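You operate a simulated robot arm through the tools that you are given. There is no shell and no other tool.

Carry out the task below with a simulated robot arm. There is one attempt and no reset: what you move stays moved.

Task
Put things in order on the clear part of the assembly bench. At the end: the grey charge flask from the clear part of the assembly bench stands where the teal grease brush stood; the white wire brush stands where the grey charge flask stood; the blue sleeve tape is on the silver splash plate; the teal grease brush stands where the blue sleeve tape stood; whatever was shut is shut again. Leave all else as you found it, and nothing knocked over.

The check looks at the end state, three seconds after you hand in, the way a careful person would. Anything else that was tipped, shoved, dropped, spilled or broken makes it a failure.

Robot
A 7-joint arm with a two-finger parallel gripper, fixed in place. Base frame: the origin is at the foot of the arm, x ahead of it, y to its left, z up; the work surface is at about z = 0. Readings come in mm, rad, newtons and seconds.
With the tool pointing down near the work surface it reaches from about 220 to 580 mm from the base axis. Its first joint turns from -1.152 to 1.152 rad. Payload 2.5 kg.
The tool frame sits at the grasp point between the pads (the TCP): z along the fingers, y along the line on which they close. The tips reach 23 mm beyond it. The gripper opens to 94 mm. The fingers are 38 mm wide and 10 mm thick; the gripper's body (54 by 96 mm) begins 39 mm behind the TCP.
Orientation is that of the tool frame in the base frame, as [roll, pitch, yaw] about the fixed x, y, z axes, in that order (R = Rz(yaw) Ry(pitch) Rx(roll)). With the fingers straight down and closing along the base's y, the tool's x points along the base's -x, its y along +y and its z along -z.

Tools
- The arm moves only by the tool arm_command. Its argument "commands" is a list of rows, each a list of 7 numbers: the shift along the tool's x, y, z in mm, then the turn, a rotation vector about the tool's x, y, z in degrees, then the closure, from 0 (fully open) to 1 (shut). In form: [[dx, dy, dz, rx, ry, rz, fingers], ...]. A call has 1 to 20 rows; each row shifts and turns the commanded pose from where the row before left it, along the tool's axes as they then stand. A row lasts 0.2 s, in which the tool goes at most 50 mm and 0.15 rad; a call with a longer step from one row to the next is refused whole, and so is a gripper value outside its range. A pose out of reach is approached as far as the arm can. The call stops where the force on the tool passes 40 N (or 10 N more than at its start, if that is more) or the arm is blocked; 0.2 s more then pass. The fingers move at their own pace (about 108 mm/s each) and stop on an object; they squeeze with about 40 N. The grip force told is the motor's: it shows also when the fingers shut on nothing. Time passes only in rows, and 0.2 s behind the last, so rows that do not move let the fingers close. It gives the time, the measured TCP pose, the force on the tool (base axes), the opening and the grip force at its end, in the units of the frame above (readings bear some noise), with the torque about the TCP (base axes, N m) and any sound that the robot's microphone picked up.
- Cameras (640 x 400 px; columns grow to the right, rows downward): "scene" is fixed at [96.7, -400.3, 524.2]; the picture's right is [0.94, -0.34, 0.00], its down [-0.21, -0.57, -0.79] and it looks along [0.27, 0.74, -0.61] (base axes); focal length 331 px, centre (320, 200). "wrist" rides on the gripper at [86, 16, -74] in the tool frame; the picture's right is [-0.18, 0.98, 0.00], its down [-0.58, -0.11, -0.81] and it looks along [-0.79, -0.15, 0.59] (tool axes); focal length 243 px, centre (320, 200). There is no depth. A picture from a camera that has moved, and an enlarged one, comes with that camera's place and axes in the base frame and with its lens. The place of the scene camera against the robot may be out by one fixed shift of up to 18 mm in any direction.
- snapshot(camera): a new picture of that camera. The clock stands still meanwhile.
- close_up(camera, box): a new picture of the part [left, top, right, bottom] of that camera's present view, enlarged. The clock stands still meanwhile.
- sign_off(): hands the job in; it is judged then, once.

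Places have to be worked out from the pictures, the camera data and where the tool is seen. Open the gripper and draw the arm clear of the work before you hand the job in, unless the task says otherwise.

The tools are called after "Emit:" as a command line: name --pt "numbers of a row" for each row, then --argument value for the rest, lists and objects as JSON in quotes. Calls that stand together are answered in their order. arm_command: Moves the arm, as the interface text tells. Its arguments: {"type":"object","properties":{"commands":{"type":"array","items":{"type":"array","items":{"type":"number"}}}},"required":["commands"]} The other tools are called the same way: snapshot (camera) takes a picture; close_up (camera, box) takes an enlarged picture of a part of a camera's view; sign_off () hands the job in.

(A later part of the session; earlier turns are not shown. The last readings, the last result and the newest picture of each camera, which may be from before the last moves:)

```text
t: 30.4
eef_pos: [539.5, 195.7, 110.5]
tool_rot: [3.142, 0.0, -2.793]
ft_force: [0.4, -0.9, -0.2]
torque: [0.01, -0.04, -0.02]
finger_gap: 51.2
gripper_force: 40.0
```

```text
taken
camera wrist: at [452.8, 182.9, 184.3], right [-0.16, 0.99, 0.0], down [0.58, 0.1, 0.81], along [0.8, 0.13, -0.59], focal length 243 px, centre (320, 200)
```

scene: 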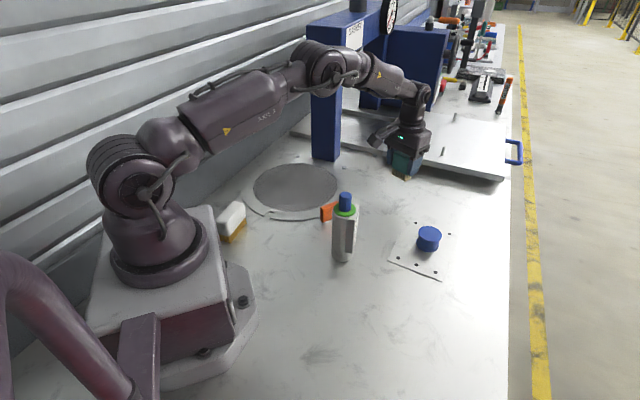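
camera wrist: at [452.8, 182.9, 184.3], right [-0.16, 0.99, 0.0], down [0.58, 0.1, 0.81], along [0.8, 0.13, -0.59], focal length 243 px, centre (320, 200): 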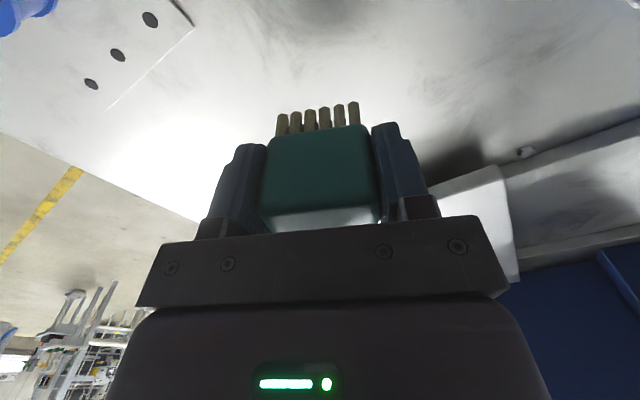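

The brush hovers over the old tape place. I lower it in steps to just above the bench.

Emit:
arm_command --pt "0 0 20 0 0 0 1" --pt "0 0 20 0 0 0 1" --pt "0 0 15 0 0 0 1" --pt "0 0 7 0 0 0 1" --pt "0 0 1 0 0 0 1" --pt "0 0 0 0 0 0 1" --pt "0 0 0 0 0 0 1"

Emit:
snapshot --camera "wrist"

Emit:
close_up --camera "scene" --box '[340, 120, 480, 220]'

```text
t: 32.0
eef_pos: [538.6, 196.2, 47.8]
tool_rot: [-3.141, -0.001, -2.793]
ft_force: [0.8, -1.0, -1.8]
torque: [0.01, 0.02, 0.0]
finger_gap: 51.2
gripper_force: 40.4
```

```text
taken
camera wrist: at [452.3, 180.5, 122.3], right [-0.16, 0.99, 0.0], down [0.58, 0.1, 0.81], along [0.8, 0.13, -0.59], focal length 243 px, centre (320, 200)
```

wrist: 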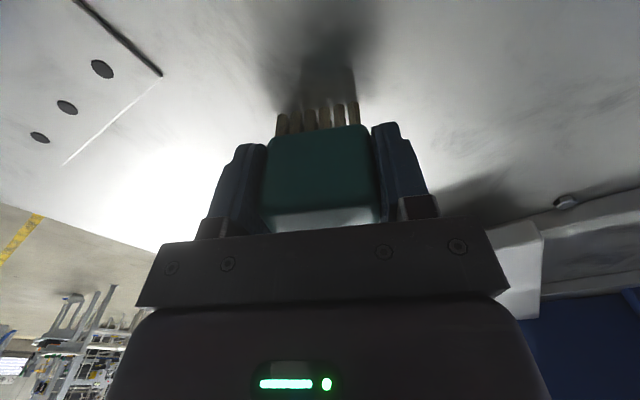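

```text
4.00 times, centred on (410, 170) of scene
camera zoom: at [96.7, -400.3, 524.2], right [0.94, -0.34, 0.0], down [-0.21, -0.57, -0.79], along [0.27, 0.74, -0.61], focal length 1325 px, centre (-40, 320)
```

zoom: 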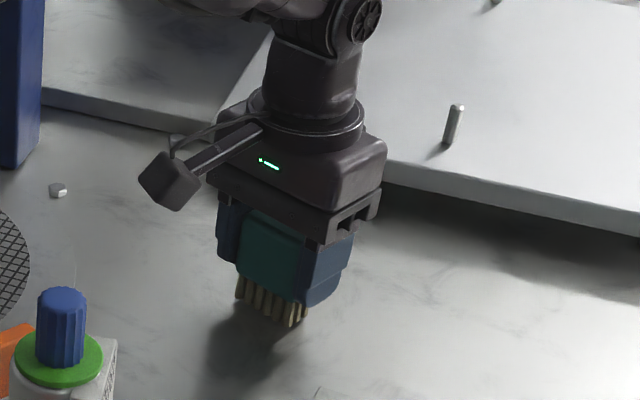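

About 2–3 mm remain to the bench by the readings. I lower in 0.5–1 mm steps watching the force.

Emit:
arm_command --pt "0 0 1 0 0 0 1" --pt "0 0 0 0 0 0 1" --pt "0 0 0.5 0 0 0 1" --pt "0 0 0 0 0 0 1"

```text
t: 33.0
eef_pos: [539.4, 195.0, 46.5]
tool_rot: [3.142, -0.001, -2.792]
ft_force: [0.2, 0.4, -0.3]
torque: [0.0, 0.02, -0.05]
finger_gap: 51.3
gripper_force: 40.1
```

No contact yet (fz≈0). Continue in 0.5 mm steps.

Emit:
arm_command --pt "0 0 0.5 0 0 0 1" --pt "0 0 0 0 0 0 1" --pt "0 0 0.5 0 0 0 1" --pt "0 0 0 0 0 0 1"

```text
t: 34.0
eef_pos: [540.0, 196.1, 46.4]
tool_rot: [3.141, 0.0, -2.792]
ft_force: [-0.8, -0.2, -0.5]
torque: [-0.01, 0.0, -0.01]
finger_gap: 51.5
gripper_force: 40.0
```

Still no contact; continue slowly.

Emit:
arm_command --pt "0 0 0.5 0 0 0 1" --pt "0 0 0 0 0 0 1" --pt "0 0 0.5 0 0 0 1" --pt "0 0 0 0 0 0 1"

```text
t: 35.0
eef_pos: [538.9, 196.1, 45.7]
tool_rot: [-3.14, 0.0, -2.791]
ft_force: [-1.6, -0.3, 1.3]
torque: [-0.06, 0.04, -0.01]
finger_gap: 51.3
gripper_force: 40.0
```

A slight upward force may be starting; one more half millimetre.

Emit:
arm_command --pt "0 0 0.5 0 0 0 1" --pt "0 0 0 0 0 0 1" --pt "0 0 0 0 0 0 1"

Emit:
close_up --camera "scene" --box '[380, 150, 440, 210]'

```text
t: 35.8
eef_pos: [538.9, 195.8, 45.0]
tool_rot: [-3.141, 0.001, -2.791]
ft_force: [-1.7, -0.7, 6.9]
torque: [-0.07, 0.08, 0.01]
finger_gap: 51.2
gripper_force: 39.6
```

```text
6.67 times, centred on (410, 180) of scene
camera zoom: at [96.6, -400.3, 524.2], right [0.94, -0.34, 0.0], down [-0.21, -0.57, -0.79], along [0.27, 0.74, -0.61], focal length 2209 px, centre (-280, 333)
```

zoom: 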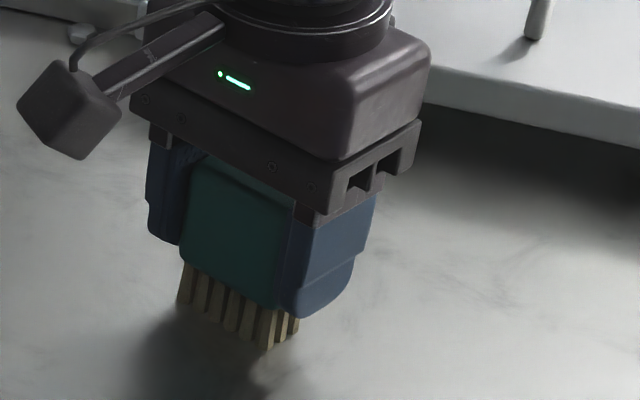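

Contact is confirmed (~7 N). I relax 0.2 mm, open the fingers and rise straight up.

Emit:
arm_command --pt "0 0 -0.2 0 0 0 1" --pt "0 0 0 0 0 0 0.4" --pt "0 0 0 0 0 0 0.2" --pt "0 0 0 0 0 0 0.1" --pt "0 0 -10 0 0 0 0.1" --pt "0 0 -20 0 0 0 0.1" --pt "0 0 -30 0 0 0 0.1" --pt "0 0 -40 0 0 0 0.1" --pt "0 0 0 0 0 0 0"

Emit:
snapshot --camera "wrist"

Emit:
snapshot --camera "scene"

```text
t: 37.8
eef_pos: [536.9, 194.9, 145.2]
tool_rot: [3.141, 0.001, -2.794]
ft_force: [-0.7, -0.3, -0.5]
torque: [0.0, -0.01, -0.01]
finger_gap: 94.0
gripper_force: 0.0
```

```text
taken
camera wrist: at [450.3, 180.1, 219.3], right [-0.16, 0.99, 0.0], down [0.58, 0.1, 0.81], along [0.8, 0.13, -0.59], focal length 243 px, centre (320, 200)
```

wrist: 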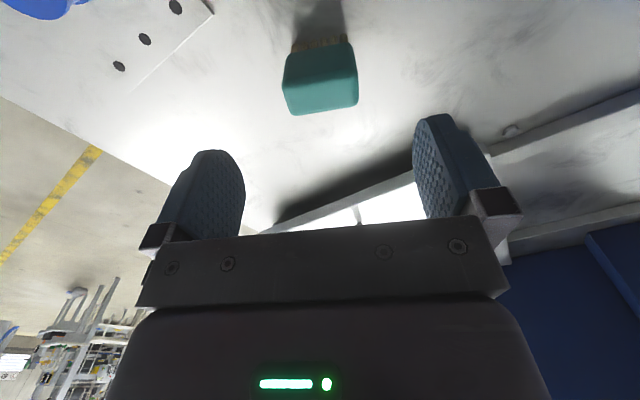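

```text
taken
```

scene: 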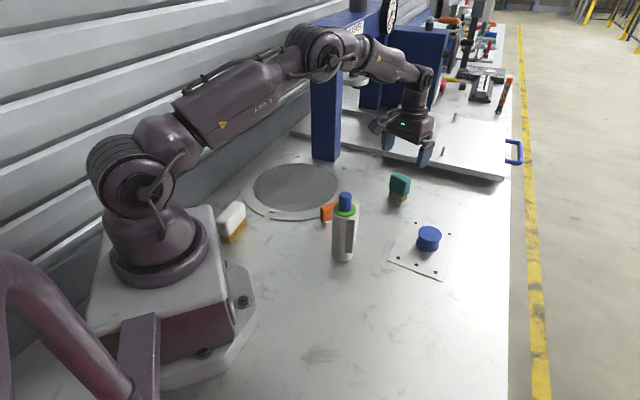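

The teal brush stands at the tape's old place. Next the flask: I go up and around to view it from the near/right side to measure its axis, cap height and the side box.

Emit:
arm_command --pt "0 0 -35 0 0 0 0" --pt "0 0 -35 0 0 -7 0" --pt "0 0 -35 0 0 -7 0" --pt "0 0 0 0 0 -7 0" --pt "0 0 0 0 0 -7 0" --pt "0 0 0 0 0 -7 0" --pt "0 0 0 0 0 -7.5 0" --pt "0 0 0 0 0 -7.5 0" --pt "35.9 22.3 0 0 0 0 0" --pt "35.9 22.3 0 0 0 0 0" --pt "35.9 22.3 0 0 0 0 0" --pt "35.9 22.3 0 0 0 0 0" --pt "35.9 22.3 0 0 0 0 0" --pt "35.9 22.3 0 0 0 0 0" --pt "35.9 22.3 0 0 0 0 0" --pt "35.9 22.3 0 0 0 0 0" --pt "0 0 20 0 0 0 0" --pt "0 0 19.5 0 0 0 0" --pt "0 0 0 0 0 0 0" --pt "0 0 0 0 0 0 0"

Emit:
snapshot --camera "wrist"

Emit:
snapshot --camera "scene"

```text
t: 42.0
eef_pos: [272.2, -14.7, 210.4]
tool_rot: [-3.141, 0.0, -1.92]
ft_force: [-0.5, 0.3, 0.2]
torque: [0.01, 0.01, -0.04]
finger_gap: 94.1
gripper_force: 0.0
```

```text
taken
camera wrist: at [227.8, -90.4, 284.4], right [-0.86, 0.51, 0.0], down [0.3, 0.51, 0.81], along [0.41, 0.69, -0.59], focal length 243 px, centre (320, 200)
```

wrist: 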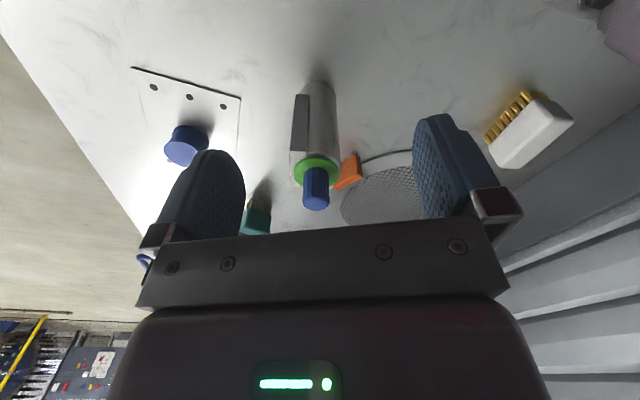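

```text
taken
```

scene: 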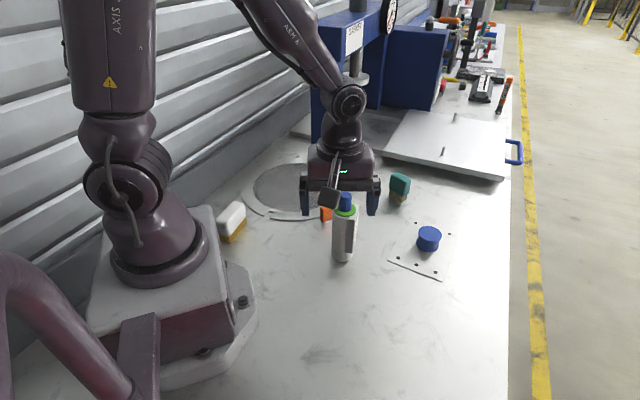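

I zoom on the flask in this wrist view.

Emit:
close_up --camera "wrist" --box '[270, 70, 370, 220]'

Emit:
close_up --camera "wrist" --box '[275, 140, 355, 220]'

Emit:
close_up --camera "wrist" --box '[460, 60, 600, 180]'

```text
2.67 times, centred on (320, 145) of wrist
camera zoom: at [227.8, -90.4, 284.4], right [-0.86, 0.51, 0.0], down [0.3, 0.51, 0.81], along [0.41, 0.69, -0.59], focal length 647 px, centre (320, 347)
```

zoom: 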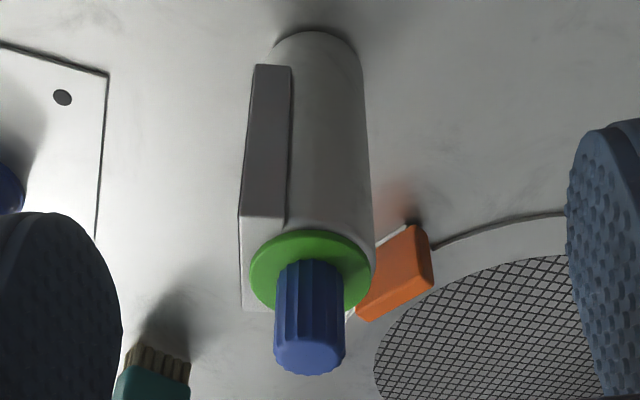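

```text
5.00 times, centred on (315, 180) of wrist
camera zoom: at [227.8, -90.4, 284.4], right [-0.86, 0.51, 0.0], down [0.3, 0.51, 0.81], along [0.41, 0.69, -0.59], focal length 1213 px, centre (345, 300)
```

zoom: 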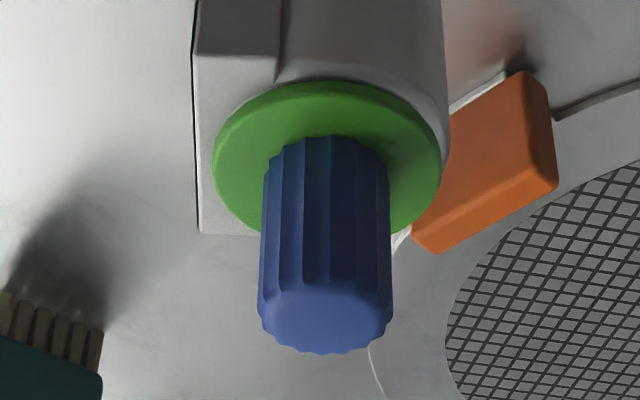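

```text
3.33 times, centred on (530, 120) of wrist
camera zoom: at [227.8, -90.4, 284.4], right [-0.86, 0.51, 0.0], down [0.3, 0.51, 0.81], along [0.41, 0.69, -0.59], focal length 809 px, centre (-380, 467)
```

zoom: 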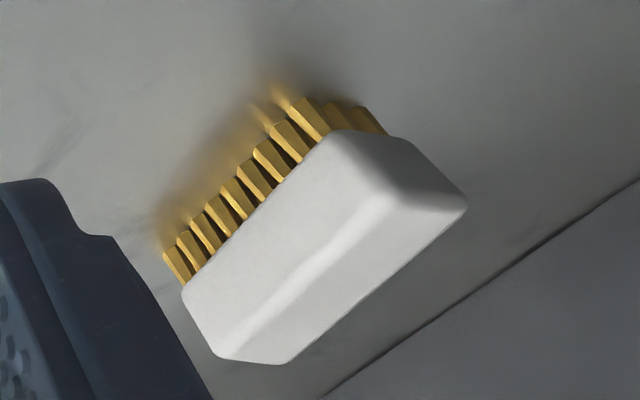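

The flask axis is near (316,54.5), cap top ≈165 mm, body ≈44 mm wide with a flat box on its side facing about −33°, reaching up to ~127 mm. I'll grasp its upper body from above, closing across box face and cylinder back (yaw 236.5°); first hover over it.

Emit:
arm_command --pt "0 0 -5 0 0 6.75 0" --pt "0 0 -5 0 0 6.75 0" --pt "-27 0.2 0 0 0 0 0" --pt "-27 0.2 0 0 0 0 0" --pt "-27.1 0.1 0 0 0 0 0" --pt "0 0 0 0 0 0 0" --pt "0 0 0 0 0 0 0"

Emit:
snapshot --camera "wrist"

Emit:
close_up --camera "scene" --box '[270, 130, 430, 290]'

```text
t: 43.6
eef_pos: [319.1, 53.5, 220.9]
tool_rot: [-3.14, 0.002, -2.157]
ft_force: [0.4, 0.7, 0.6]
torque: [-0.01, 0.02, 0.01]
finger_gap: 93.8
gripper_force: 0.1
```

```text
taken
camera wrist: at [257.9, -10.2, 294.1], right [-0.72, 0.7, 0.0], down [0.41, 0.42, 0.81], along [0.56, 0.58, -0.59], focal length 243 px, centre (320, 200)
```

wrist: 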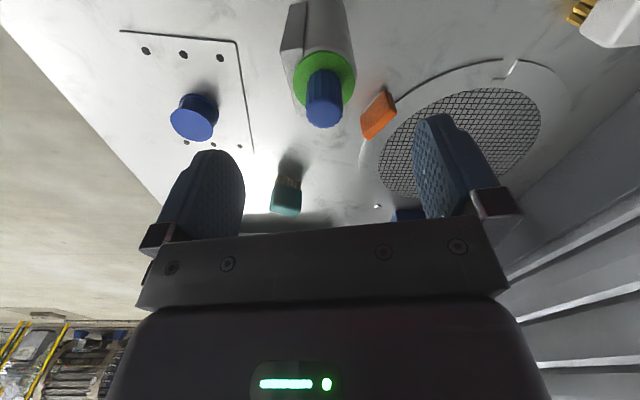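

```text
2.50 times, centred on (350, 210) of scene
camera zoom: at [96.7, -400.3, 524.2], right [0.94, -0.34, 0.0], down [-0.21, -0.57, -0.79], along [0.27, 0.74, -0.61], focal length 828 px, centre (245, 175)
```

zoom: 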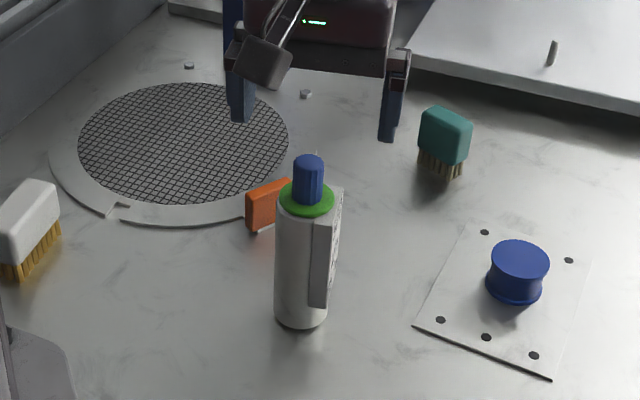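

Hovering above the flask; I zoom in the wrist view to measure residual offset.

Emit:
close_up --camera "wrist" --box '[270, 0, 370, 140]'

Emit:
close_up --camera "scene" --box '[310, 170, 380, 270]'

```text
2.86 times, centred on (320, 70) of wrist
camera zoom: at [257.9, -10.2, 294.1], right [-0.72, 0.7, 0.0], down [0.41, 0.42, 0.81], along [0.56, 0.58, -0.59], focal length 693 px, centre (320, 571)
```

zoom: 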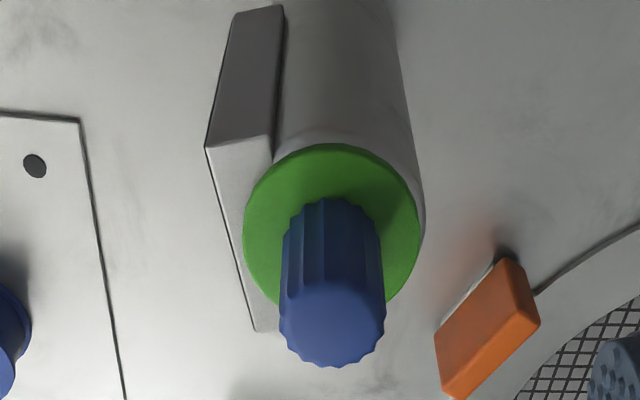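

```text
4.00 times, centred on (345, 220) of scene
camera zoom: at [96.7, -400.3, 524.2], right [0.94, -0.34, 0.0], down [-0.21, -0.57, -0.79], along [0.27, 0.74, -0.61], focal length 1325 px, centre (220, 120)
```

zoom: 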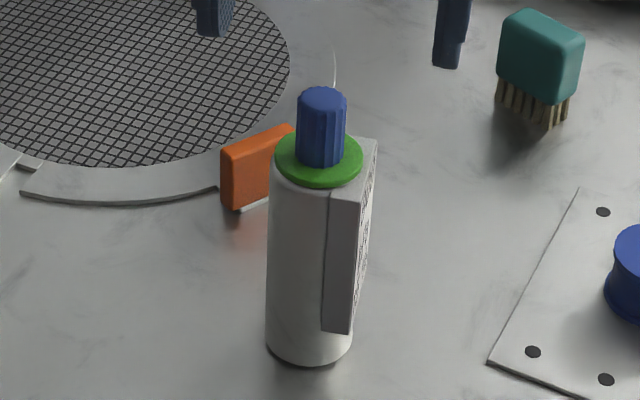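

Refined: flask centre ≈ (316.5,54.5), box top ≈124–127 mm. I correct slightly and descend to TCP z≈140 with fingers open, then check clearance to the cap.

Emit:
arm_command --pt "-0.3 1.2 0 0 0 1.2 0" --pt "0 0 20 0 0 0 0" --pt "0 0 20 0 0 0 0" --pt "0 0 20 0 0 0 0" --pt "0 0 10 0 0 0 0" --pt "0 0 10 0 0 0 0" --pt "0 0 0 0 0 0 0" --pt "0 0 0 0 0 0 0"

Emit:
snapshot --camera "wrist"

Emit:
close_up --camera "scene" --box '[300, 140, 400, 270]'

```text
t: 45.4
eef_pos: [315.5, 54.2, 139.9]
tool_rot: [-3.141, -0.001, -2.176]
ft_force: [0.0, -0.7, 0.1]
torque: [0.01, 0.01, 0.03]
finger_gap: 93.7
gripper_force: 0.1
```

```text
taken
camera wrist: at [254.7, -7.0, 213.8], right [-0.7, 0.71, 0.0], down [0.42, 0.42, 0.81], along [0.57, 0.57, -0.59], focal length 243 px, centre (320, 200)
```

wrist: 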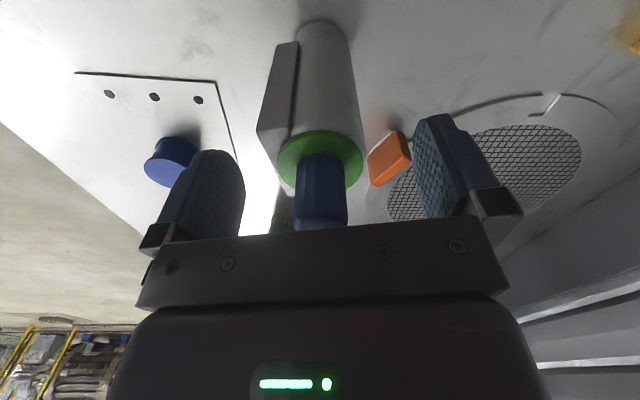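

```text
3.08 times, centred on (350, 205) of scene
camera zoom: at [96.7, -400.3, 524.2], right [0.94, -0.34, 0.0], down [-0.21, -0.57, -0.79], along [0.27, 0.74, -0.61], focal length 1020 px, centre (228, 185)
```

zoom: 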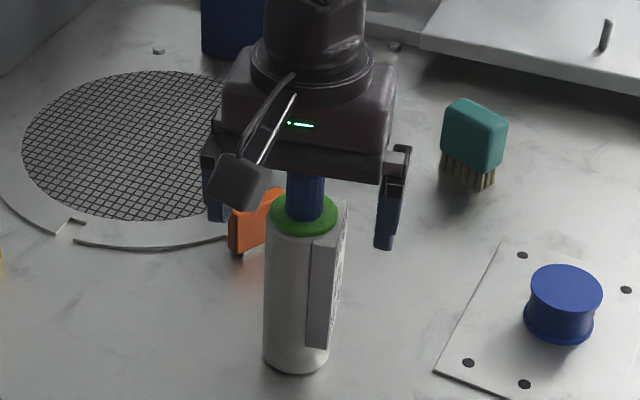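

Alignment is good; the cap sits under the palm with ~13 mm to spare. I lower ~7 mm more (TCP ≈133, tips ≈110) and close.

Emit:
arm_command --pt "1.5 0 3 0 0 0 0" --pt "0 0 2 0 0 0 0" --pt "0 0 2 0 0 0 0" --pt "0 0 0 0 0 0 0" --pt "0 0 0 0 0 0 0.3" --pt "0 0 0 0 0 0 0.3"

Emit:
snapshot --camera "wrist"

Emit:
close_up --camera "scene" --box '[300, 140, 400, 270]'

```text
t: 46.8
eef_pos: [316.4, 54.7, 132.9]
tool_rot: [-3.141, 0.0, -2.177]
ft_force: [0.5, -0.5, -0.2]
torque: [0.03, 0.01, 0.02]
finger_gap: 66.0
gripper_force: 0.0
```

```text
taken
camera wrist: at [253.8, -7.9, 207.1], right [-0.7, 0.71, 0.0], down [0.42, 0.42, 0.81], along [0.57, 0.57, -0.59], focal length 243 px, centre (320, 200)
```

wrist: 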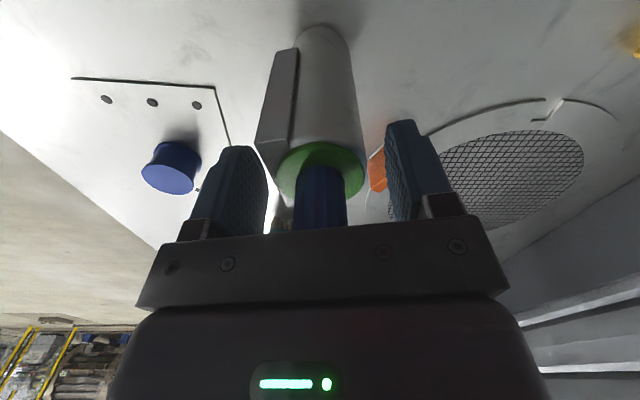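

```text
3.08 times, centred on (350, 205) of scene
camera zoom: at [96.7, -400.3, 524.2], right [0.94, -0.34, 0.0], down [-0.21, -0.57, -0.79], along [0.27, 0.74, -0.61], focal length 1020 px, centre (228, 185)
```

zoom: 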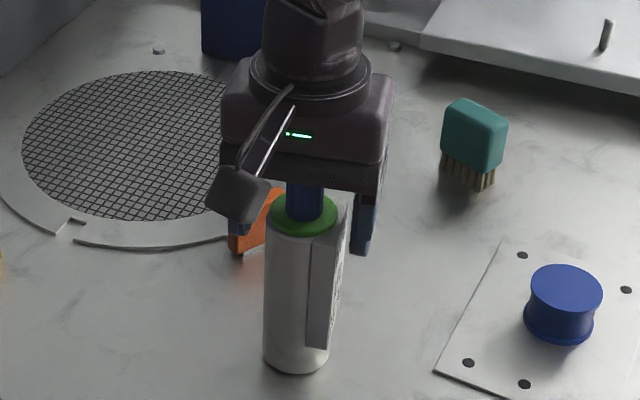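

The fingers straddle the flask evenly. I close fully now.

Emit:
arm_command --pt "0 0 0 0 0 0 0.42" --pt "0 0 0 0 0 0 0.5" --pt "0 0 0 0 0 0 1" --pt "0 0 0 0 0 0 1" --pt "0 0 0 0 0 0 1"

Emit:
snapshot --camera "wrist"

Emit:
close_up --camera "scene" --box '[300, 140, 400, 270]'

```text
t: 48.0
eef_pos: [316.4, 53.9, 134.1]
tool_rot: [-3.141, -0.001, -2.177]
ft_force: [0.9, -0.4, -0.2]
torque: [-0.05, -0.08, 0.02]
finger_gap: 46.2
gripper_force: 39.2
```

```text
taken
camera wrist: at [253.9, -8.0, 207.1], right [-0.7, 0.71, 0.0], down [0.42, 0.42, 0.81], along [0.57, 0.57, -0.59], focal length 243 px, centre (320, 200)
```

wrist: 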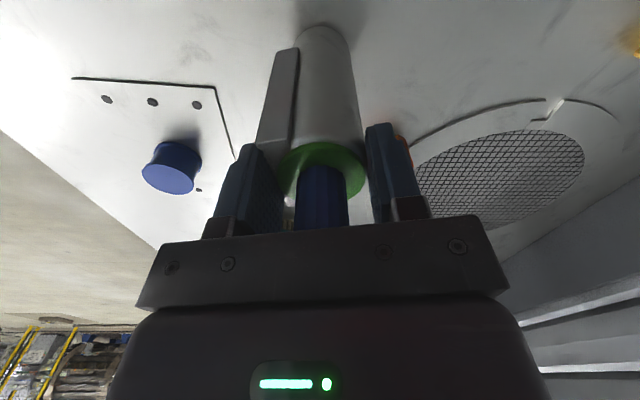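

```text
3.08 times, centred on (350, 205) of scene
camera zoom: at [96.7, -400.3, 524.2], right [0.94, -0.34, 0.0], down [-0.21, -0.57, -0.79], along [0.27, 0.74, -0.61], focal length 1020 px, centre (228, 185)
```

zoom: 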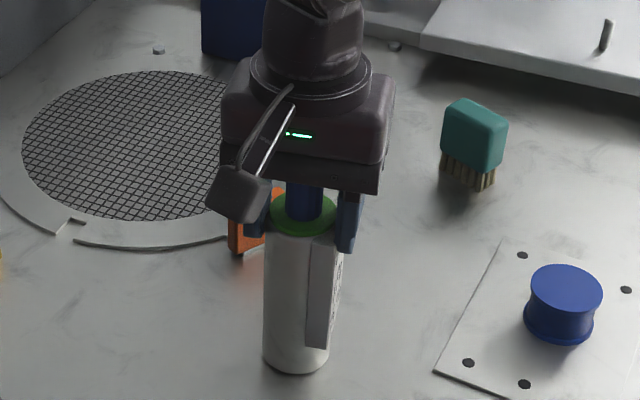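

The flask is gripped (46 mm). Its axis stood at about (315,55). I lift it 60 mm straight up and check that it comes along.

Emit:
arm_command --pt "0 0 -5 0 0 0 1" --pt "0 0 -10 0 0 0 1" --pt "0 0 -15 0 0 0 1" --pt "0 0 -15 0 0 0 1" --pt "0 0 -15 0 0 0 1" --pt "0 0 0 0 0 0 1" --pt "0 0 0 0 0 0 1"

Emit:
snapshot --camera "scene"

Emit:
snapshot --camera "wrist"

```text
t: 49.6
eef_pos: [315.6, 53.0, 193.6]
tool_rot: [-3.14, 0.0, -2.176]
ft_force: [0.0, -0.5, -3.8]
torque: [-0.03, 0.04, 0.02]
finger_gap: 46.3
gripper_force: 40.3
```

```text
taken
```

scene: 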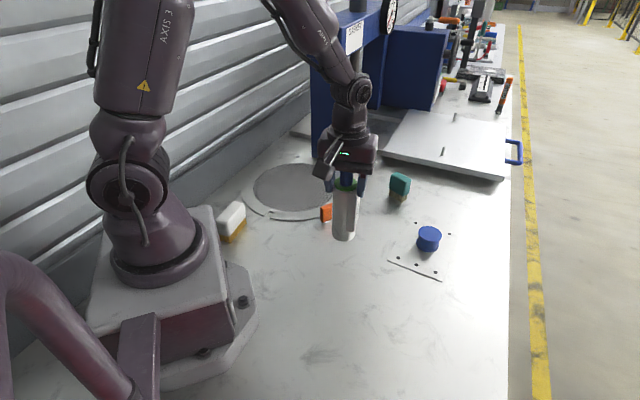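

```text
taken
camera wrist: at [253.4, -8.7, 268.0], right [-0.7, 0.71, 0.0], down [0.42, 0.42, 0.81], along [0.57, 0.57, -0.59], focal length 243 px, centre (320, 200)
```

wrist: 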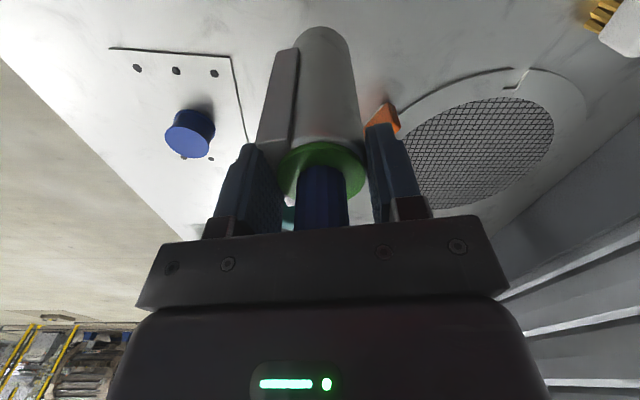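

The flask hangs steady (≈4 N). I turn to yaw ~205° and carry it over the teal brush's old place (347,-113.5).

Emit:
arm_command --pt "0 0 0 0 0 6 1" --pt "0 0 0 0 0 6 1" --pt "0 0 0 0 0 6 1" --pt "0 0 0 0 0 6 1" --pt "0 0 0 0 0 6 1" --pt "7.35 -27.72 0 0 0 0 1" --pt "7.35 -27.72 0 0 0 0 1" --pt "7.35 -27.72 0 0 0 0 1" --pt "7.35 -27.72 0 0 0 0 1" --pt "7.35 -27.72 0 0 0 0 1" --pt "7.35 -27.72 0 0 0 0 1" --pt "0 0 0 0 0 0 1" --pt "0 0 0 0 0 0 1" --pt "0 0 0 0 0 0 1"

Emit:
snapshot --camera "scene"

Emit:
snapshot --camera "wrist"

```text
t: 52.6
eef_pos: [346.8, -116.6, 192.9]
tool_rot: [3.141, -0.001, -2.699]
ft_force: [0.0, 0.7, -3.5]
torque: [-0.01, 0.01, 0.02]
finger_gap: 46.4
gripper_force: 40.4
```

```text
taken
```

scene: 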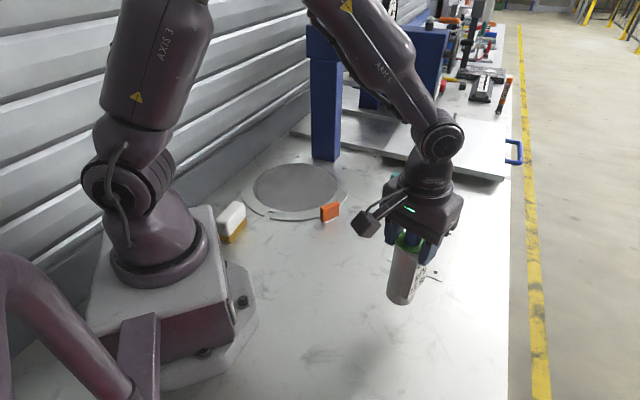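

```text
taken
camera wrist: at [262.5, -138.7, 266.5], right [-0.25, 0.97, 0.0], down [0.57, 0.15, 0.81], along [0.78, 0.2, -0.59], focal length 243 px, centre (320, 200)
```

wrist: 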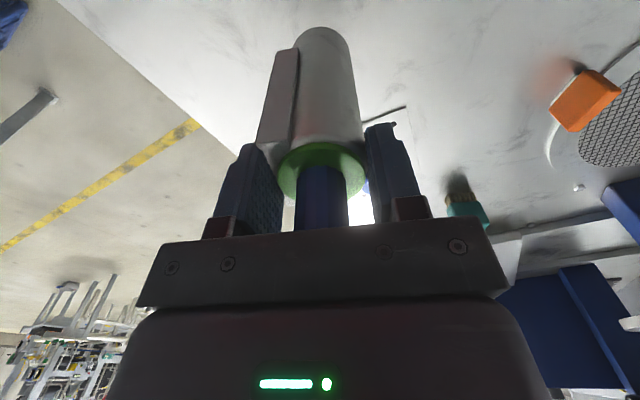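

The flask is over its destination. I lower 55 mm, then creep down until contact.

Emit:
arm_command --pt "0 0 15 0 0 0 1" --pt "0 0 15 0 0 0 1" --pt "0 0 15 0 0 0 1" --pt "0 0 8 0 0 0 1" --pt "0 0 3 0 0 0 1" --pt "0 0 0 0 0 0 1" --pt "0 0 1 0 0 0 1" --pt "0 0 0 0 0 0 1"

Emit:
close_up --camera "scene" --box '[340, 190, 480, 340]'

```text
t: 54.4
eef_pos: [346.6, -115.6, 136.2]
tool_rot: [3.141, 0.001, -2.702]
ft_force: [0.8, 0.5, -4.3]
torque: [-0.01, -0.03, -0.01]
finger_gap: 46.5
gripper_force: 40.1
```

```text
2.67 times, centred on (410, 265) of scene
camera zoom: at [96.7, -400.3, 524.2], right [0.94, -0.34, 0.0], down [-0.21, -0.57, -0.79], along [0.27, 0.74, -0.61], focal length 884 px, centre (80, 27)
```

zoom: 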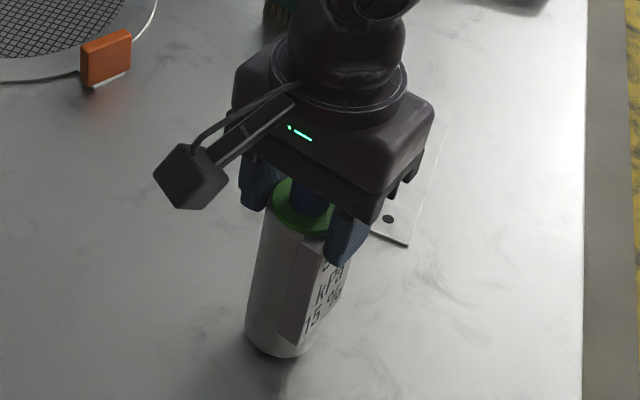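

About 3 mm above the bench. I lower by 1 mm steps, then half-millimetres.

Emit:
arm_command --pt "0 0 1 0 0 0 1" --pt "0 0 0 0 0 0 1" --pt "0 0 0.5 0 0 0 1" --pt "0 0 0 0 0 0 1" --pt "0 0 0.5 0 0 0 1" --pt "0 0 0 0 0 0 1"

```text
t: 55.8
eef_pos: [346.0, -114.9, 133.9]
tool_rot: [-3.141, 0.0, -2.699]
ft_force: [0.2, -0.1, -4.0]
torque: [0.0, -0.03, 0.03]
finger_gap: 46.5
gripper_force: 39.7
```

Still hanging freely (fz ≈ −4). Continue in half-millimetre steps.

Emit:
arm_command --pt "0 0 0.5 0 0 0 1" --pt "0 0 0 0 0 0 1" --pt "0 0 0.5 0 0 0 1" --pt "0 0 0 0 0 0 1"

```text
t: 56.8
eef_pos: [346.4, -115.4, 133.6]
tool_rot: [3.141, 0.001, -2.702]
ft_force: [-0.1, -0.7, -2.8]
torque: [-0.01, 0.01, 0.0]
finger_gap: 46.3
gripper_force: 40.6
```

Emit:
arm_command --pt "0 0 0.4 0 0 0 1" --pt "0 0 0 0 0 0 1" --pt "0 0 0 0 0 0 1"

```text
t: 57.6
eef_pos: [346.7, -115.3, 132.6]
tool_rot: [-3.141, 0.0, -2.7]
ft_force: [-7.6, 1.8, 18.6]
torque: [0.21, 0.62, 0.05]
finger_gap: 46.4
gripper_force: 40.3
```

Firm contact (≈20 N). I back off 0.3 mm and re-read before opening.

Emit:
arm_command --pt "0 0 -0.3 0 0 0 1" --pt "0 0 0 0 0 0 1" --pt "0 0 0 0 0 0 1"

```text
t: 58.4
eef_pos: [348.2, -115.3, 134.3]
tool_rot: [-3.139, 0.0, -2.7]
ft_force: [-4.9, -3.3, 11.6]
torque: [-0.27, 0.57, 0.09]
finger_gap: 46.3
gripper_force: 39.7
```

Still ~12 N upward; another 0.2 mm back, then open gently.

Emit:
arm_command --pt "0 0 -0.2 0 0 0 1" --pt "0 0 0 0 0 0 1" --pt "0 0 0 0 0 0 1"

Emit:
close_up --camera "scene" --box '[340, 190, 480, 340]'

```text
t: 59.2
eef_pos: [347.3, -114.6, 134.3]
tool_rot: [3.141, 0.001, -2.7]
ft_force: [0.9, -0.3, 0.4]
torque: [-0.07, -0.3, -0.01]
finger_gap: 46.2
gripper_force: 40.2
```

```text
2.67 times, centred on (410, 265) of scene
camera zoom: at [96.7, -400.3, 524.2], right [0.94, -0.34, 0.0], down [-0.21, -0.57, -0.79], along [0.27, 0.74, -0.61], focal length 884 px, centre (80, 27)
```

zoom: 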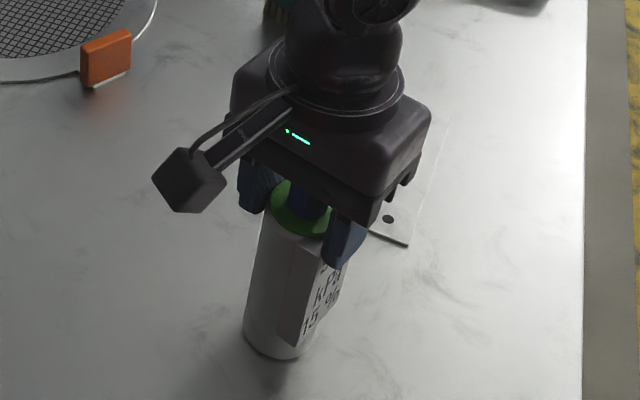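

The flask now rests with its weight on the bench (fz≈0). I open gradually and rise straight up.

Emit:
arm_command --pt "0 0 0 0 0 0 0.47" --pt "0 0 0 0 0 0 0.4" --pt "0 0 0 0 0 0 0.2" --pt "0 0 0 0 0 0 0.1" --pt "0 0 0 0 0 0 0.1" --pt "0 0 -5 0 0 0 0.1" --pt "0 0 -15 0 0 0 0.1" --pt "0 0 -20 0 0 0 0.1" --pt "0 0 -30 0 0 0 0.1" --pt "0 0 -30 0 0 0 0.1" --pt "0 0 -20 0 0 0 0.1" --pt "0 0 0 0 0 0 0"

Emit:
snapshot --camera "scene"

Emit:
snapshot --camera "wrist"

```text
t: 61.8
eef_pos: [345.6, -115.9, 253.0]
tool_rot: [3.141, 0.0, -2.699]
ft_force: [-0.2, -0.2, 0.3]
torque: [-0.03, -0.02, 0.02]
finger_gap: 93.9
gripper_force: 0.0
```

```text
taken
```

scene: 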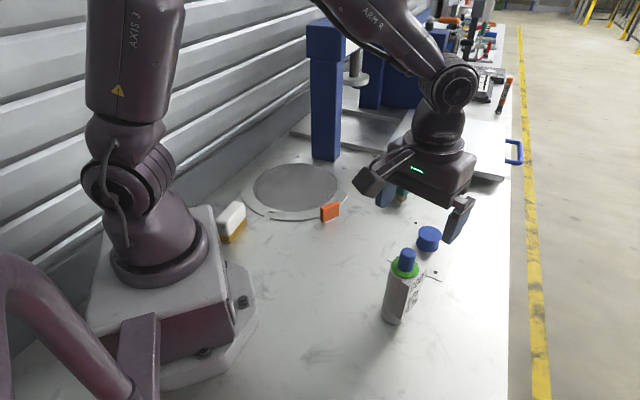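

```text
taken
camera wrist: at [260.9, -138.2, 327.2], right [-0.25, 0.97, 0.0], down [0.57, 0.15, 0.81], along [0.78, 0.2, -0.59], focal length 243 px, centre (320, 200)
```

wrist: 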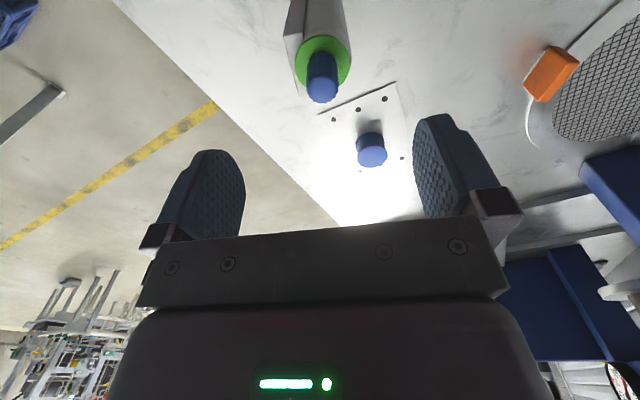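

The flask stands upright on the teal brush's former spot. Now I go up and over to the left side, tilting the camera down to inspect the white brush and the robot's own base beside it.

Emit:
arm_command --pt "0 0 -20 0 0 0 0" --pt "0.8 41.3 -11 0 0 0 0" --pt "0.8 41.3 -11 0 0 0 0" --pt "0.8 41.3 -11 0 0 0 0" --pt "0.8 41.3 -11 0 0 0 0" --pt "0.8 41.3 -11 0 0 0 0" --pt "0.8 41.3 -11 0 0 0 0" --pt "0.8 41.3 -11 0 0 0 0" --pt "0.8 41.3 0 0 0 0 0" --pt "0 0 0 0 0 -7 0" --pt "0 0 0 0 0 -7 0" --pt "0 0 0 0 0 -6 0" --pt "0 0 0 0 8 0 0" --pt "0 0 0 0 8 0 0" --pt "0 0 0 0 8 0 0" --pt "0 0 0 0 8 0 0" --pt "0 0 0 0 8 0 0" --pt "0 0 0 0 0 0 0"

Emit:
snapshot --camera "wrist"

Emit:
snapshot --camera "scene"

```text
t: 65.6
eef_pos: [199.6, 179.7, 350.3]
tool_rot: [3.14, -0.7, -2.352]
ft_force: [-0.1, -0.8, -0.5]
torque: [0.0, -0.01, -0.02]
finger_gap: 93.9
gripper_force: 0.1
```

```text
taken
camera wrist: at [175.5, 179.1, 462.2], right [-0.6, 0.79, -0.12], down [0.76, 0.61, 0.24], along [0.26, 0.06, -0.96], focal length 243 px, centre (320, 200)
```

wrist: 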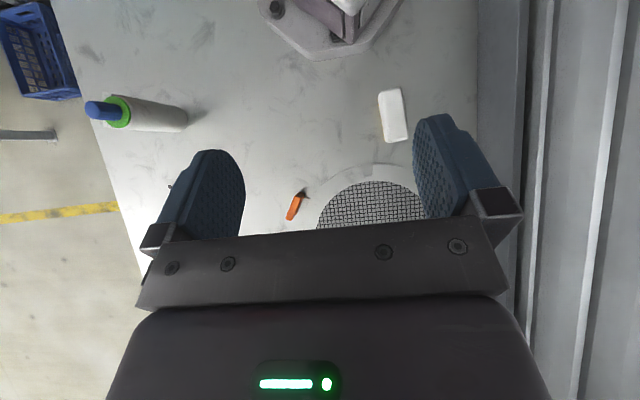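

```text
taken
```

scene: 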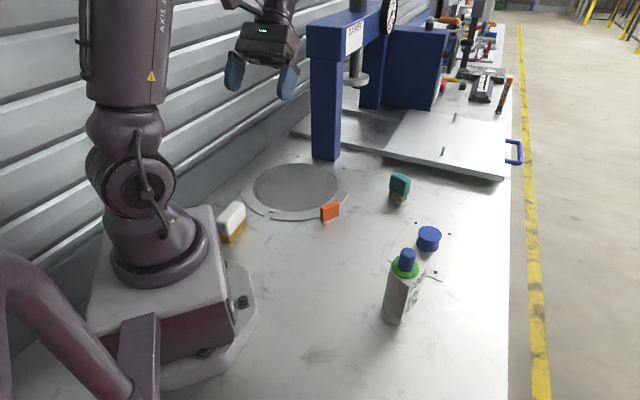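

The robot base edge ends around y≈110, well clear of the brush. I zoom on the white brush for position and angle.

Emit:
close_up --camera "wrist" --box '[350, 70, 430, 150]'

Emit:
close_up --camera "scene" --box '[360, 220, 450, 340]'

```text
5.00 times, centred on (390, 110) of wrist
camera zoom: at [175.5, 179.1, 462.2], right [-0.6, 0.79, -0.12], down [0.76, 0.61, 0.24], along [0.26, 0.06, -0.96], focal length 1213 px, centre (-30, 650)
```

zoom: 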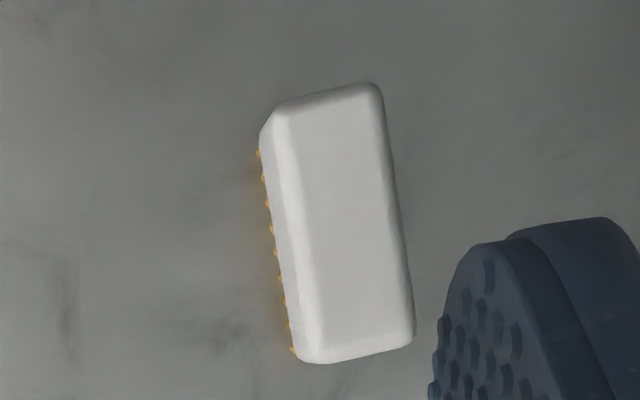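

```text
3.33 times, centred on (405, 280) of scene
camera zoom: at [96.7, -400.3, 524.2], right [0.94, -0.34, 0.0], down [-0.21, -0.57, -0.79], along [0.27, 0.74, -0.61], focal length 1104 px, centre (37, -67)
```

zoom: 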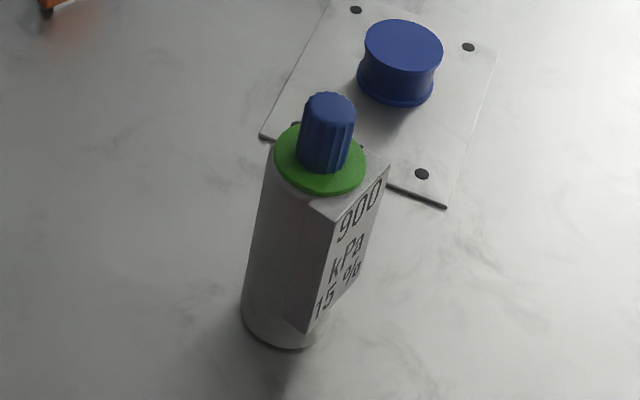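

The white brush is centred near (105,213), long axis ≈49.6°, ~33 mm wide, block z≈18–56. To keep the wrist camera away from the robot base, I'll grasp with a 20° tilt (hand leaning outward), closing across the narrow width (yaw 229.6°). I set that orientation and hover.

Emit:
arm_command --pt "0 0 0 0 -8 0 0" --pt "0 0 0 0 -8 0 0" --pt "0 0 0 0 -8 0 0" --pt "0 0 0 0 -8 0 0" --pt "0 0 0 0 -8 0 0" --pt "0 0 0 0 0 -4.3 0" --pt "0 0 0 0 7 0 0" --pt "0 0 0 0 7 0 0" --pt "0 0 0 0 6 0 0" --pt "-6.83 15.63 36.55 0 0 0 0" --pt "-6.83 15.63 36.55 0 0 0 0" --pt "-6.83 15.63 36.55 0 0 0 0" --pt "-6.83 15.63 36.55 0 0 0 0" --pt "-6.83 15.63 36.55 0 0 0 0" --pt "-6.83 15.63 36.55 0 0 0 0" --pt "0 0 0 0 0 0 0" --pt "0 0 0 0 0 0 0"

Emit:
snapshot --camera "wrist"

Emit:
snapshot --camera "scene"

```text
t: 69.2
eef_pos: [105.3, 214.6, 132.3]
tool_rot: [-3.142, -0.349, -2.275]
ft_force: [0.3, -0.2, 0.9]
torque: [0.04, 0.0, 0.02]
finger_gap: 94.3
gripper_force: 0.0
```

```text
taken
camera wrist: at [56.9, 181.9, 230.5], right [-0.64, 0.77, -0.06], down [0.62, 0.56, 0.56], along [0.46, 0.32, -0.83], focal length 243 px, centre (320, 200)
```

wrist: 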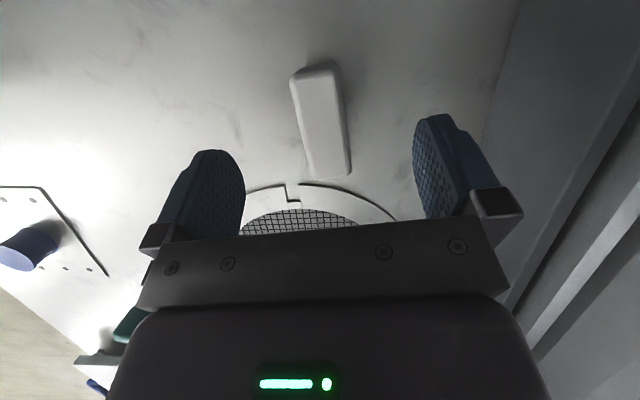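

```text
taken
```

scene: 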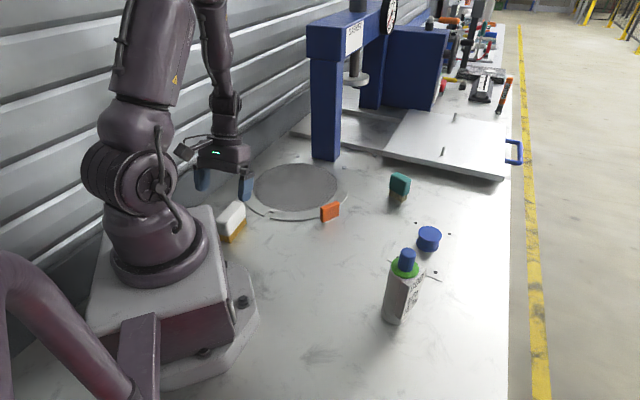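

Hover reached. I zoom to measure the brush against the fingers.

Emit:
close_up --camera "wrist" --box '[260, 50, 380, 190]'

Emit:
close_up --camera "scene" --box '[140, 120, 300, 260]'

```text
2.86 times, centred on (320, 120) of wrist
camera zoom: at [56.9, 181.9, 230.5], right [-0.64, 0.77, -0.06], down [0.62, 0.56, 0.56], along [0.46, 0.32, -0.83], focal length 693 px, centre (320, 429)
```

zoom: 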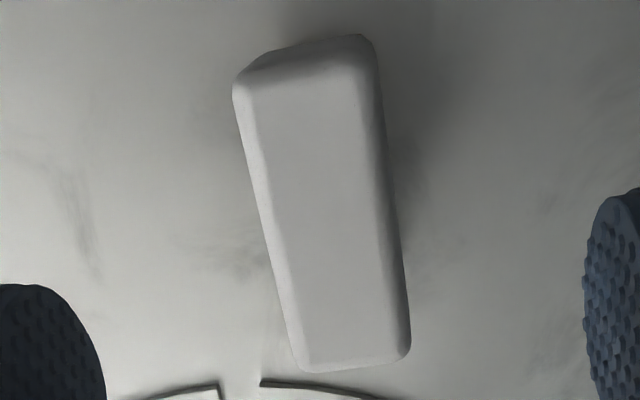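

```text
2.86 times, centred on (220, 190) of scene
camera zoom: at [96.7, -400.3, 524.2], right [0.94, -0.34, 0.0], down [-0.21, -0.57, -0.79], along [0.27, 0.74, -0.61], focal length 947 px, centre (606, 229)
```

zoom: 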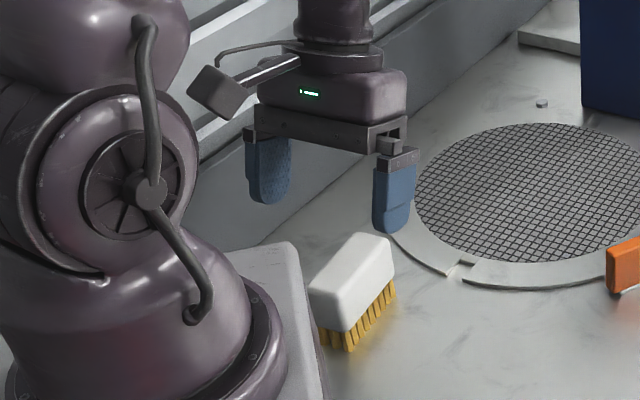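

The brush centre agrees ((105.9,213.1), 50°). I correct 1 mm sideways and descend vertically (with the tilt) to TCP z≈47.

Emit:
arm_command --pt "0 -1.1 0 0 0 0 0.2" --pt "-6.5 0 17.86 0 0 0 0.2" --pt "-6.5 0 17.86 0 0 0 0.2" --pt "-6.5 0 17.86 0 0 0 0.2" --pt "-6.5 0 17.86 0 0 0 0.2" --pt "-2.9 0 7.97 0 0 0 0.2" --pt "0 0 0 0 0 0 0.3" --pt "0 0 0 0 0 0 0.3"

Emit:
snapshot --camera "wrist"

Emit:
close_up --camera "scene" --box '[160, 140, 300, 260]'

```text
t: 71.0
eef_pos: [106.5, 212.1, 46.5]
tool_rot: [-3.141, -0.351, -2.276]
ft_force: [-0.5, 0.6, -0.2]
torque: [-0.02, -0.01, 0.01]
finger_gap: 65.9
gripper_force: 0.1
```

```text
taken
camera wrist: at [58.5, 180.4, 145.5], right [-0.64, 0.77, -0.06], down [0.62, 0.56, 0.56], along [0.46, 0.32, -0.83], focal length 243 px, centre (320, 200)
```

wrist: 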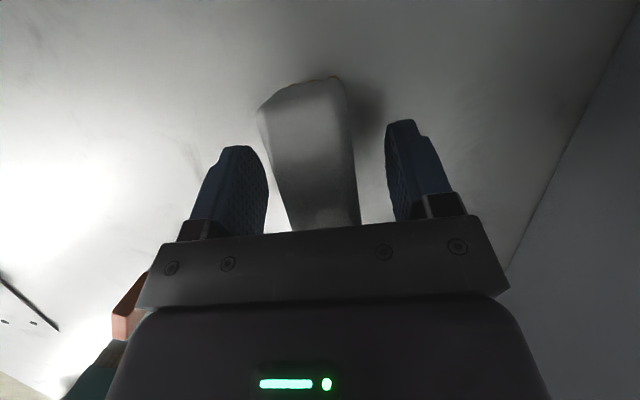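

```text
3.33 times, centred on (230, 200) of scene
camera zoom: at [96.7, -400.3, 524.2], right [0.94, -0.34, 0.0], down [-0.21, -0.57, -0.79], along [0.27, 0.74, -0.61], focal length 1104 px, centre (620, 200)
```

zoom: 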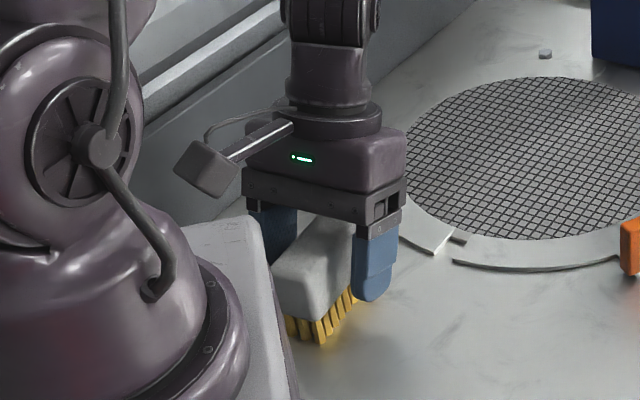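

The brush sits between the fingers without contact, camera clear of the base. I close on it.

Emit:
arm_command --pt "0 0 0 0 0 0 0.5" --pt "0 0 0 0 0 0 0.6" --pt "0 0 0 0 0 0 1" --pt "0 0 0 0 0 0 1" --pt "0 0 0 0 0 0 1"

Emit:
snapshot --camera "wrist"

Emit:
close_up --camera "scene" --box '[160, 140, 300, 260]'

```text
t: 72.2
eef_pos: [107.2, 211.6, 47.0]
tool_rot: [3.141, -0.347, -2.276]
ft_force: [-0.4, 0.7, 2.2]
torque: [-0.04, 0.06, -0.04]
finger_gap: 33.3
gripper_force: 40.0
```

```text
taken
camera wrist: at [58.5, 180.4, 145.6], right [-0.64, 0.77, -0.06], down [0.62, 0.56, 0.56], along [0.46, 0.32, -0.83], focal length 243 px, centre (320, 200)
```

wrist: 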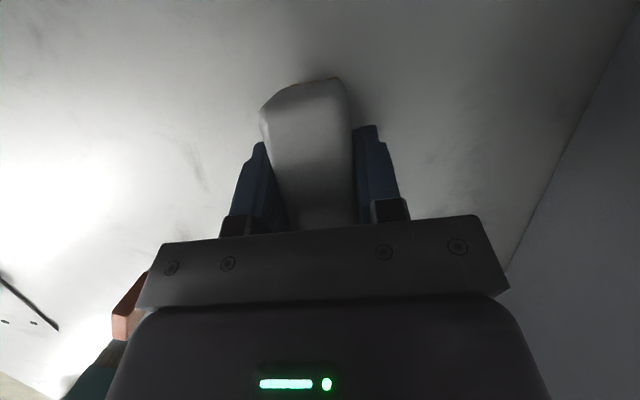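

```text
3.33 times, centred on (230, 200) of scene
camera zoom: at [96.7, -400.3, 524.2], right [0.94, -0.34, 0.0], down [-0.21, -0.57, -0.79], along [0.27, 0.74, -0.61], focal length 1104 px, centre (620, 200)
```

zoom: 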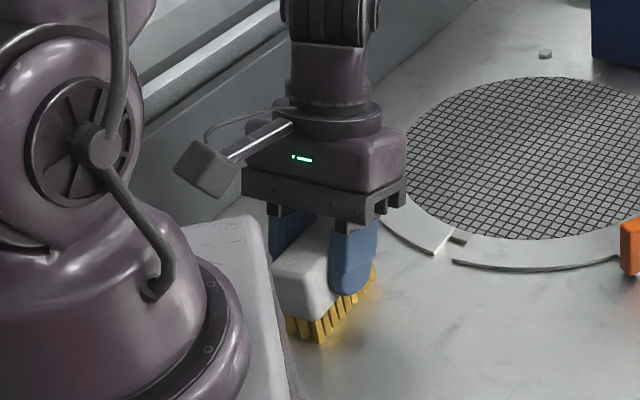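

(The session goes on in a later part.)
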